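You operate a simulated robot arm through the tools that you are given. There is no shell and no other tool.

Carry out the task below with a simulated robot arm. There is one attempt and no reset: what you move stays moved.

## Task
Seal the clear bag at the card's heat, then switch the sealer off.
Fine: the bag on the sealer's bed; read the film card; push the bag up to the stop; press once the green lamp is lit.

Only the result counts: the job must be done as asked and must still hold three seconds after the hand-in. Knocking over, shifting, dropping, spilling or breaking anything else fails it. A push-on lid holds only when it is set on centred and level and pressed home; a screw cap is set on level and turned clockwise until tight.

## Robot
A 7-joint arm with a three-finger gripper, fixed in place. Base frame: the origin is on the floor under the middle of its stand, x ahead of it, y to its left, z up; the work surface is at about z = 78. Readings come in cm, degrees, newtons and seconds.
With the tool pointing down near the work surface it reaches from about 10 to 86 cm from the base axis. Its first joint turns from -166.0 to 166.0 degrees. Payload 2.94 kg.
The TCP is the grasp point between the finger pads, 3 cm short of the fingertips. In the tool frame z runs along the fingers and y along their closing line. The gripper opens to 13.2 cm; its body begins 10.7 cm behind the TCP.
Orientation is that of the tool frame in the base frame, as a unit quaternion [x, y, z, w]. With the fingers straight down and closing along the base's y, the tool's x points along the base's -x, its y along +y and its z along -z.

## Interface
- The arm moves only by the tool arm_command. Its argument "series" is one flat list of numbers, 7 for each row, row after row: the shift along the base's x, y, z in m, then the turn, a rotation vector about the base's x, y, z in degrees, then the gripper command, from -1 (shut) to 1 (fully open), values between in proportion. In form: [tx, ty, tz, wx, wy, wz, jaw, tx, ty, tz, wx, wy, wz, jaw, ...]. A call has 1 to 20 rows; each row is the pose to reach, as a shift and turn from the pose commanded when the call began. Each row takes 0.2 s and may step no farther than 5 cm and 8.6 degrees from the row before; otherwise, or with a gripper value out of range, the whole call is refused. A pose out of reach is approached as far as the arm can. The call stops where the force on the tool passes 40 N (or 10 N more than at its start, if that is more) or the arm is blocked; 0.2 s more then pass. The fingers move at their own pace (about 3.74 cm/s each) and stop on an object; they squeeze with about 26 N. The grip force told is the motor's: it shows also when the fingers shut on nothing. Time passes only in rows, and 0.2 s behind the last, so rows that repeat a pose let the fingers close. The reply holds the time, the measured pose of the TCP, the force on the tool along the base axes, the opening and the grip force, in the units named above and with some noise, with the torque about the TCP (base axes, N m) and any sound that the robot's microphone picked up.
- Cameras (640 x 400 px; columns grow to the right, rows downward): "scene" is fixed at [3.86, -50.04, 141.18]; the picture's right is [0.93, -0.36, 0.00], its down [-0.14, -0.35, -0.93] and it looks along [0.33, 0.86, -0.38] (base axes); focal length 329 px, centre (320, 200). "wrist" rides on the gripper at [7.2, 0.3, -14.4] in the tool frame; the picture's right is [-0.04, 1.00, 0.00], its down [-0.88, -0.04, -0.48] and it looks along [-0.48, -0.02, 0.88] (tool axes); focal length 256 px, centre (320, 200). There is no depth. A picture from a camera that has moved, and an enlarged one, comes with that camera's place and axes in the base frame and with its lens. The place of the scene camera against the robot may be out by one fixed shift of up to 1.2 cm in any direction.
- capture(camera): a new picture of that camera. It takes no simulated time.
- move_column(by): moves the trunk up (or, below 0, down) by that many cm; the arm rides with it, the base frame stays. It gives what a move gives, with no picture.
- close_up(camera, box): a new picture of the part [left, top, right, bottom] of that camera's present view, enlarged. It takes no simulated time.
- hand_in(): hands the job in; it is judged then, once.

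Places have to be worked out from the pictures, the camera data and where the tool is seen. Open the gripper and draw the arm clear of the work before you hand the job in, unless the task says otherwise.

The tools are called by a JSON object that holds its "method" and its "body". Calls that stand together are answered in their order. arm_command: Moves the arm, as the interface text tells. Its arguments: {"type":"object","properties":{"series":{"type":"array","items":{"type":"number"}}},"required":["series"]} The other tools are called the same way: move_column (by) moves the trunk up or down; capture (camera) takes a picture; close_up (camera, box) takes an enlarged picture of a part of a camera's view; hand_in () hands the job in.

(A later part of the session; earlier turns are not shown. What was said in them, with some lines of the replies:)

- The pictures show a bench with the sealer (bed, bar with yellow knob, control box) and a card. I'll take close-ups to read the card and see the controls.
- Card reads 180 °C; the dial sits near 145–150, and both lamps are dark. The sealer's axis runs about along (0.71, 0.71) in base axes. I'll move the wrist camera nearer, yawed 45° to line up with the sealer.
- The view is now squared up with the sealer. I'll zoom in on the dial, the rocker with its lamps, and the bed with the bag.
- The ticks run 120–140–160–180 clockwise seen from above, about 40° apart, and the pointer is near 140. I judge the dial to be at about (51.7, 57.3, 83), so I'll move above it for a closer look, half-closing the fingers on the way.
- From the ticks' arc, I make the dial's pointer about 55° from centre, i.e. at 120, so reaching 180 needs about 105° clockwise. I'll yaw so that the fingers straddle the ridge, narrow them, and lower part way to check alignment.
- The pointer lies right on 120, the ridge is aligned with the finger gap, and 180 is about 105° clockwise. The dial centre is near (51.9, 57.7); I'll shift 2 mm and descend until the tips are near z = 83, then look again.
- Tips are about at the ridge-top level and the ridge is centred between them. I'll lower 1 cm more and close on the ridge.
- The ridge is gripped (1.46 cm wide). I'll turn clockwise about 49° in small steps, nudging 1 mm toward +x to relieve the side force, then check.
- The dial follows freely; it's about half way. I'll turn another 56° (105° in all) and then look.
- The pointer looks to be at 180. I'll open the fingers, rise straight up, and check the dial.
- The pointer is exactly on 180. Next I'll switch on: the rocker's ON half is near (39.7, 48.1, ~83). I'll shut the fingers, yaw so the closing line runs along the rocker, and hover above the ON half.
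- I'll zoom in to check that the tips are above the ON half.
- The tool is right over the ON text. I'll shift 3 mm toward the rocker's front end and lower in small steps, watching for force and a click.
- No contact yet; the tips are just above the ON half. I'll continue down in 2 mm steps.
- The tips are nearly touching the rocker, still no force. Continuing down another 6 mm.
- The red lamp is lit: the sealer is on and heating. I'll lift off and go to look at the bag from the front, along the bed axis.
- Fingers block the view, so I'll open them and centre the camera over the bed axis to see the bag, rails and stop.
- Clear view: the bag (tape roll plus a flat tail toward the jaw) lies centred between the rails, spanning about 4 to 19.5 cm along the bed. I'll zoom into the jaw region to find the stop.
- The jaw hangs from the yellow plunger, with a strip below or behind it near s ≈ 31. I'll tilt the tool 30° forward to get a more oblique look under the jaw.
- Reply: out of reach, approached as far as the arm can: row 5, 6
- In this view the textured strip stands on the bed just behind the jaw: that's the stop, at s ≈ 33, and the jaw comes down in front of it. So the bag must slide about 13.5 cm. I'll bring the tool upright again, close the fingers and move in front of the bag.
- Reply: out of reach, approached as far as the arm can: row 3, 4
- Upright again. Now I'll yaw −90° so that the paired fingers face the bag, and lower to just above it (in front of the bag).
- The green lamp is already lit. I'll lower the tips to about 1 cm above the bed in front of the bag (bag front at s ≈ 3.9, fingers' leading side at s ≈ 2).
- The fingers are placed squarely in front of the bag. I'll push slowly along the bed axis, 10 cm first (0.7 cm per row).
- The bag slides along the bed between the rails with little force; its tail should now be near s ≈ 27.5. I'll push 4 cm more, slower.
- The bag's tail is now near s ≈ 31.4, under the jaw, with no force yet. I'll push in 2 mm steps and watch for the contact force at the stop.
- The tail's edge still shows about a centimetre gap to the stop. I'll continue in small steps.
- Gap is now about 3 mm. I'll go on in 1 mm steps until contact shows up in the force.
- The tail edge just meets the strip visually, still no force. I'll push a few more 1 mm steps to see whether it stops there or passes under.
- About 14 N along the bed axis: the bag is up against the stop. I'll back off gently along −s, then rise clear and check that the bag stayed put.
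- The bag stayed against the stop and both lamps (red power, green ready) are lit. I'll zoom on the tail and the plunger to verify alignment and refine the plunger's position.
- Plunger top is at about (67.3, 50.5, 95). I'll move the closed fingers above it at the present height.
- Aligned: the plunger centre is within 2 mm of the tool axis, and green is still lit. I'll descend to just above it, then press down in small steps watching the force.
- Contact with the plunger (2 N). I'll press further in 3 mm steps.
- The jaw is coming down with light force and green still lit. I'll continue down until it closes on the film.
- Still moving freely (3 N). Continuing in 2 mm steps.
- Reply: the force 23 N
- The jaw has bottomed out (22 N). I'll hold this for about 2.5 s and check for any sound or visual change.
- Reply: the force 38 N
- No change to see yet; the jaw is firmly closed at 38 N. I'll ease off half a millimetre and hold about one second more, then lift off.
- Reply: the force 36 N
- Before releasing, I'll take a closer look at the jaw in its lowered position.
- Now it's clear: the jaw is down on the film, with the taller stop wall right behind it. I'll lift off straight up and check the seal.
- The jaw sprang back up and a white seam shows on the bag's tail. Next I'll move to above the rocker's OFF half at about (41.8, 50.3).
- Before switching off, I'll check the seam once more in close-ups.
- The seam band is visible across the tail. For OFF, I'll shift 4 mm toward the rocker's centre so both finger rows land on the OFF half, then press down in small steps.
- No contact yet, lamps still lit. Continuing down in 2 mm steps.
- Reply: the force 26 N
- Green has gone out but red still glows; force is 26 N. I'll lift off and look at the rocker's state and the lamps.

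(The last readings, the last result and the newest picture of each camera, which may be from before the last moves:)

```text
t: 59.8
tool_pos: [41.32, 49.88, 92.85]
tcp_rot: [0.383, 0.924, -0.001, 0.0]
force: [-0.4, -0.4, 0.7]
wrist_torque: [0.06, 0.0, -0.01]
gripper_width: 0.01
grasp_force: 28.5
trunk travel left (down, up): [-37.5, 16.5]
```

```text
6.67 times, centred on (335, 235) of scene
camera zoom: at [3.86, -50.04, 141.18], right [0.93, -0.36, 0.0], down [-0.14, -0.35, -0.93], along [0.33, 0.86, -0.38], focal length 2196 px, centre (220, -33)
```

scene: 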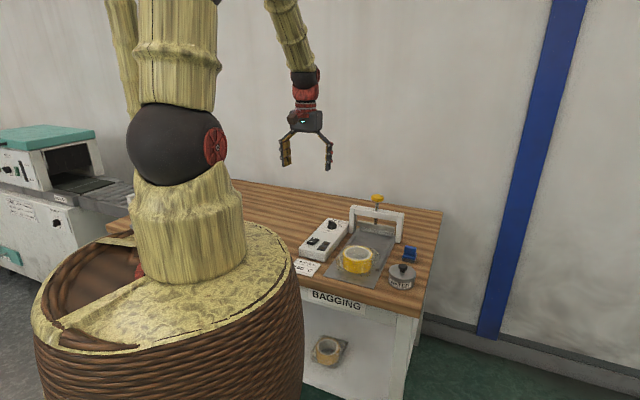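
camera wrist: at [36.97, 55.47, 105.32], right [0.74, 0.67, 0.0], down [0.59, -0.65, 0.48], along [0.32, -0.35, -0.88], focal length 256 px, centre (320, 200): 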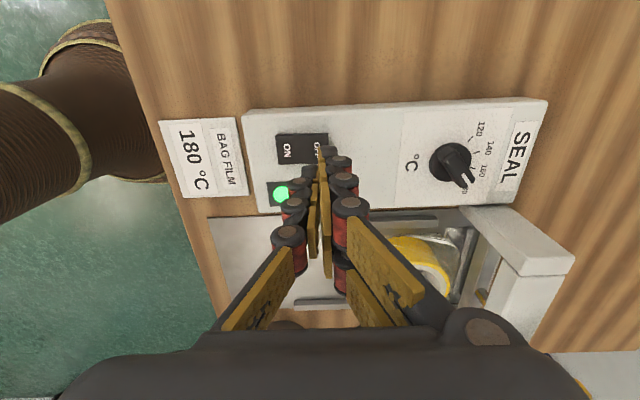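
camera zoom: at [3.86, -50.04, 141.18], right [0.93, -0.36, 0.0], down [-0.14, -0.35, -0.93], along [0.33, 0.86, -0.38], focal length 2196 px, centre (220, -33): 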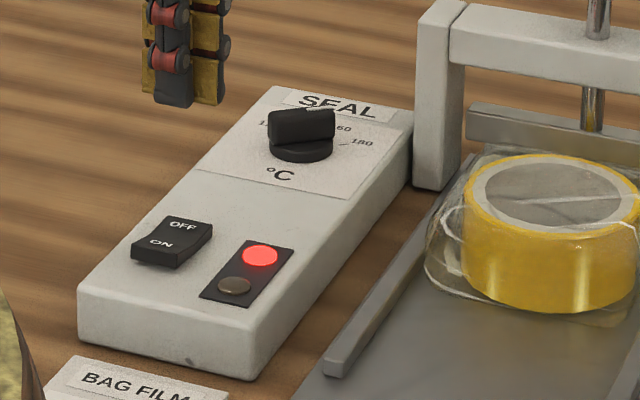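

The rocker has returned to its original OFF position and green is out, but red is still lit; it may be a heat indicator. I'll let a few seconds pass while moving back for a wrist view, and check again.

{"method": "arm_command", "body": {"series": [-0.02, 0, 0.03, 0, 0, 0, -1, -0.04, 0, 0.06, 0, 0, 0, -1, -0.06, 0.02, 0.08, 0, 0, 0, -1, -0.07, 0.04, 0.1, 0, 0, 0, -1, -0.07, 0.06, 0.1, 0, 0, 0, 0, -0.07, 0.06, 0.1, 0, 0, 0, 0.5, -0.07, 0.06, 0.1, 0, 0, 0, 1, -0.07, 0.06, 0.1, 0, 0, 0, 1, -0.07, 0.06, 0.1, 0, 0, 0, 1, -0.07, 0.06, 0.1, 0, 0, 0, 1, -0.07, 0.06, 0.1, 0, 0, 0, 1, -0.07, 0.06, 0.1, 0, 0, 0, 1]}}

{"method": "capture", "body": {"camera": "wrist"}}

{"method": "close_up", "body": {"camera": "scene", "box": [300, 205, 370, 265]}}

```text
t: 62.4
tool_pos: [34.47, 56.15, 102.9]
tcp_rot: [0.384, 0.923, 0.0, 0.001]
force: [0.3, 0.3, 0.3]
wrist_torque: [0.01, 0.01, 0.04]
gripper_width: 12.22
grasp_force: 0.1
trunk travel left (down, up): [-37.5, 16.5]
```

```text
taken
camera wrist: at [29.62, 61.36, 117.21], right [0.74, 0.67, 0.0], down [0.59, -0.65, 0.48], along [0.32, -0.35, -0.88], focal length 256 px, centre (320, 200)
```

wrist: 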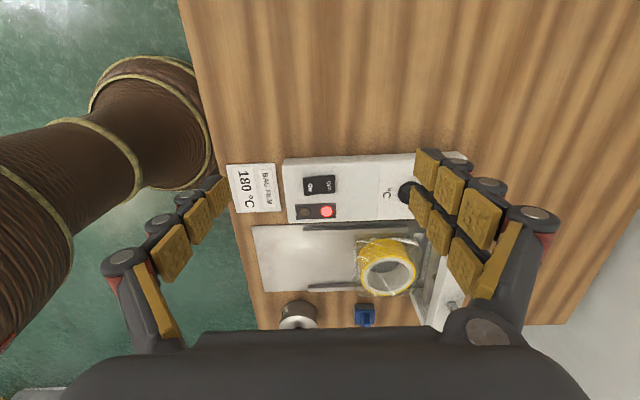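

```text
6.67 times, centred on (335, 235) of scene
camera zoom: at [3.86, -50.04, 141.18], right [0.93, -0.36, 0.0], down [-0.14, -0.35, -0.93], along [0.33, 0.86, -0.38], focal length 2196 px, centre (220, -33)
```

zoom: 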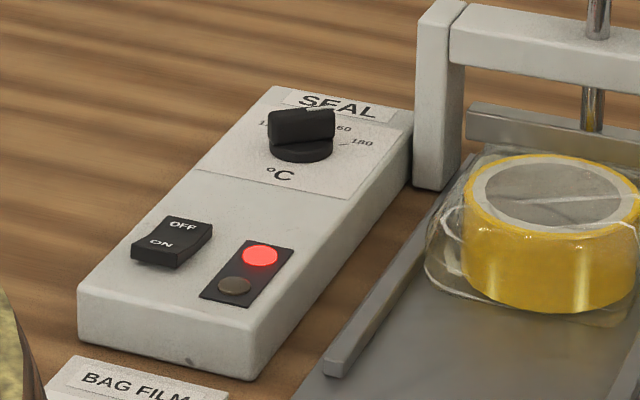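

Red is still lit. I'll zoom in from the wrist to compare the rocker's tilt closely with its original OFF state.

{"method": "close_up", "body": {"camera": "wrist", "box": [280, 150, 360, 230]}}

{"method": "close_up", "body": {"camera": "scene", "box": [310, 230, 345, 255]}}

```text
5.00 times, centred on (320, 190) of wrist
camera zoom: at [29.62, 61.36, 117.21], right [0.74, 0.67, 0.0], down [0.59, -0.65, 0.48], along [0.32, -0.35, -0.88], focal length 1280 px, centre (320, 250)
```

zoom: 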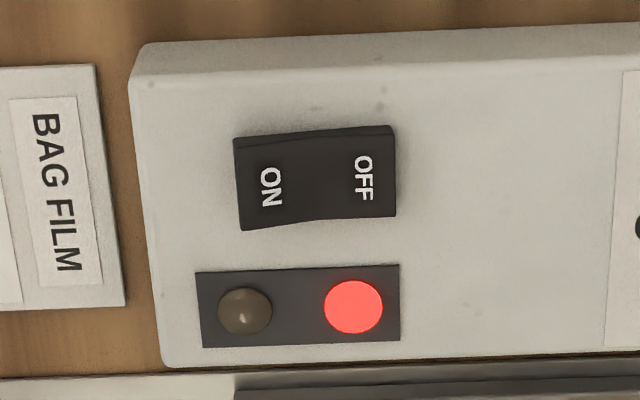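

```text
16.00 times, centred on (328, 242) of scene
camera zoom: at [3.86, -50.04, 141.18], right [0.93, -0.36, 0.0], down [-0.14, -0.35, -0.93], along [0.33, 0.86, -0.38], focal length 5270 px, centre (200, -480)
```

zoom: 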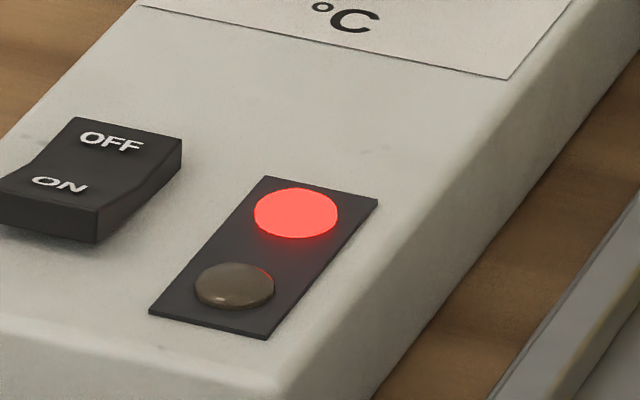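

The rocker's OFF face is flush and its ON end raised, just as at the start, so it is in the OFF position. Red may be a "hot" lamp, so I'll wait some seconds while drawing the arm clear and see whether it goes out.

{"method": "arm_command", "body": {"series": [-0.02, 0, 0.03, 0, 0, 0, 1, -0.04, 0, 0.06, 0, 0, 0, 1, -0.06, 0, 0.09, 0, 0, 0, 1, -0.08, 0, 0.12, 0, 0, 0, 1, -0.08, 0, 0.12, 0, 0, 0, 1, -0.08, 0, 0.12, 0, 0, 0, 1, -0.08, 0, 0.12, 0, 0, 0, 1, -0.08, 0, 0.12, 0, 0, 0, 1, -0.08, 0, 0.12, 0, 0, 0, 1, -0.08, 0, 0.12, 0, 0, 0, 1, -0.08, 0, 0.12, 0, 0, 0, 1, -0.08, 0, 0.12, 0, 0, 0, 1, -0.08, 0, 0.12, 0, 0, 0, 1, -0.08, 0, 0.12, 0, 0, 0, 1, -0.08, 0, 0.12, 0, 0, 0, 1, -0.08, 0, 0.12, 0, 0, 0, 1, -0.08, 0, 0.12, 0, 0, 0, 1, -0.08, 0, 0.12, 0, 0, 0, 1, -0.08, 0, 0.12, 0, 0, 0, 1, -0.08, 0, 0.12, 0, 0, 0, 1]}}

{"method": "close_up", "body": {"camera": "scene", "box": [300, 195, 420, 285]}}

```text
t: 66.6
tool_pos: [26.63, 55.99, 114.94]
tcp_rot: [0.383, 0.924, 0.0, 0.0]
force: [0.4, -0.1, -0.4]
wrist_torque: [0.03, -0.01, 0.0]
gripper_width: 13.18
grasp_force: 0.1
trunk travel left (down, up): [-37.5, 16.5]
```

```text
4.44 times, centred on (360, 240) of scene
camera zoom: at [3.86, -50.04, 141.18], right [0.93, -0.36, 0.0], down [-0.14, -0.35, -0.93], along [0.33, 0.86, -0.38], focal length 1464 px, centre (142, 22)
```

zoom: 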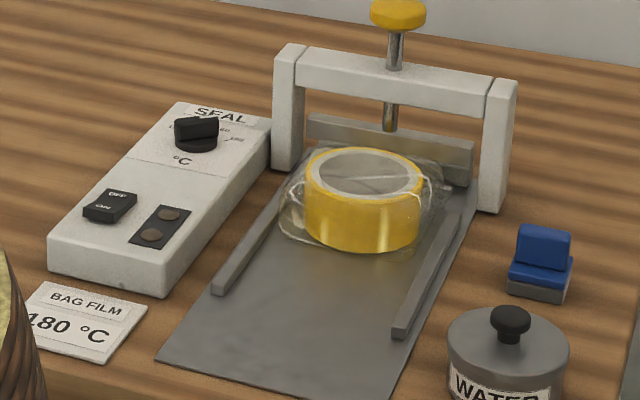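

The red lamp has gone out: the sealer is off and cooled. I'll make a last check of the dial, the seam and the surroundings.

{"method": "capture", "body": {"camera": "wrist"}}

{"method": "close_up", "body": {"camera": "wrist", "box": [280, 150, 420, 290]}}

{"method": "close_up", "body": {"camera": "scene", "box": [360, 215, 415, 250]}}

```text
taken
camera wrist: at [21.62, 61.25, 129.27], right [0.74, 0.67, 0.0], down [0.59, -0.65, 0.48], along [0.32, -0.35, -0.88], focal length 256 px, centre (320, 200)
```

wrist: 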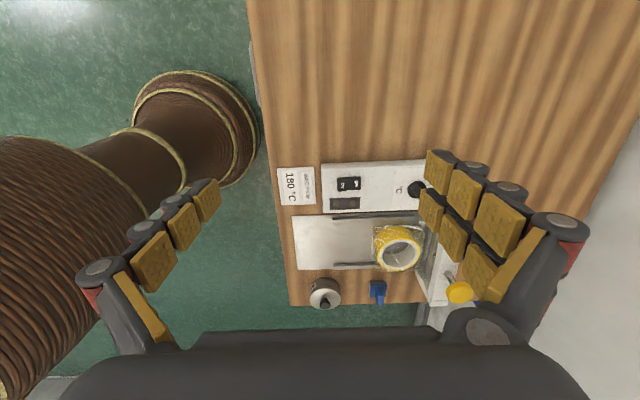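

```text
2.86 times, centred on (350, 220) of wrist
camera zoom: at [21.62, 61.25, 129.27], right [0.74, 0.67, 0.0], down [0.59, -0.65, 0.48], along [0.32, -0.35, -0.88], focal length 731 px, centre (234, 143)
```

zoom: 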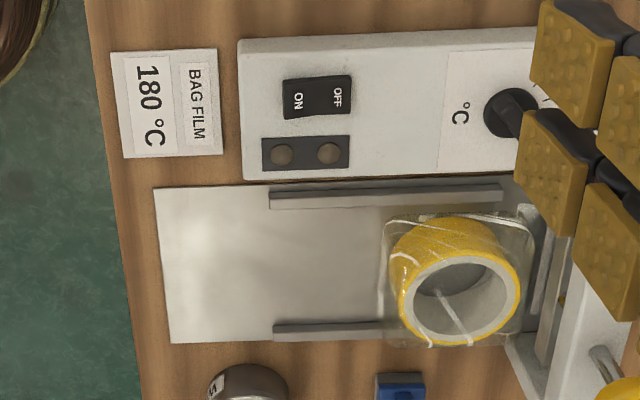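

```text
11.43 times, centred on (388, 232) of scene
camera zoom: at [3.86, -50.04, 141.18], right [0.93, -0.36, 0.0], down [-0.14, -0.35, -0.93], along [0.33, 0.86, -0.38], focal length 3764 px, centre (-451, -171)
```

zoom: 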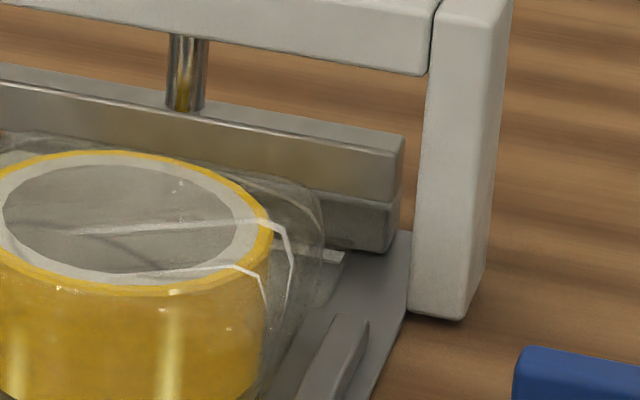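

The seam lies across the bag's tail at the jaw, both lamps are out, the rocker is at OFF, and nothing else has moved. The gripper is open and clear of the work, so I'm handing in.

{"method": "hand_in", "body": {}}

```text
The job is handed in.
```

I sealed the bag at 180 °C, the heat on the film card, and switched the sealer off. The job is handed in; no verdict came back with it.

- **Heat:** I turned the dial from 120 to 180, then switched the sealer on.
- **Bag:** I pushed it along the bed between the rails until it met the stop, at about 14 N.
- **Seal:** With the green lamp lit, I pressed the jaw down and held it for almost 4 s, at 22–38 N. A white seam shows across the bag's tail in the close-ups.
- **Off:** I pressed the rocker back to OFF. Green went out at once. Red stayed lit for at least 3 s and was out within about 8 s, so I took it for a heat lamp.

I saw nothing else shifted or knocked over. I opened the gripper and drew the arm clear before handing in.
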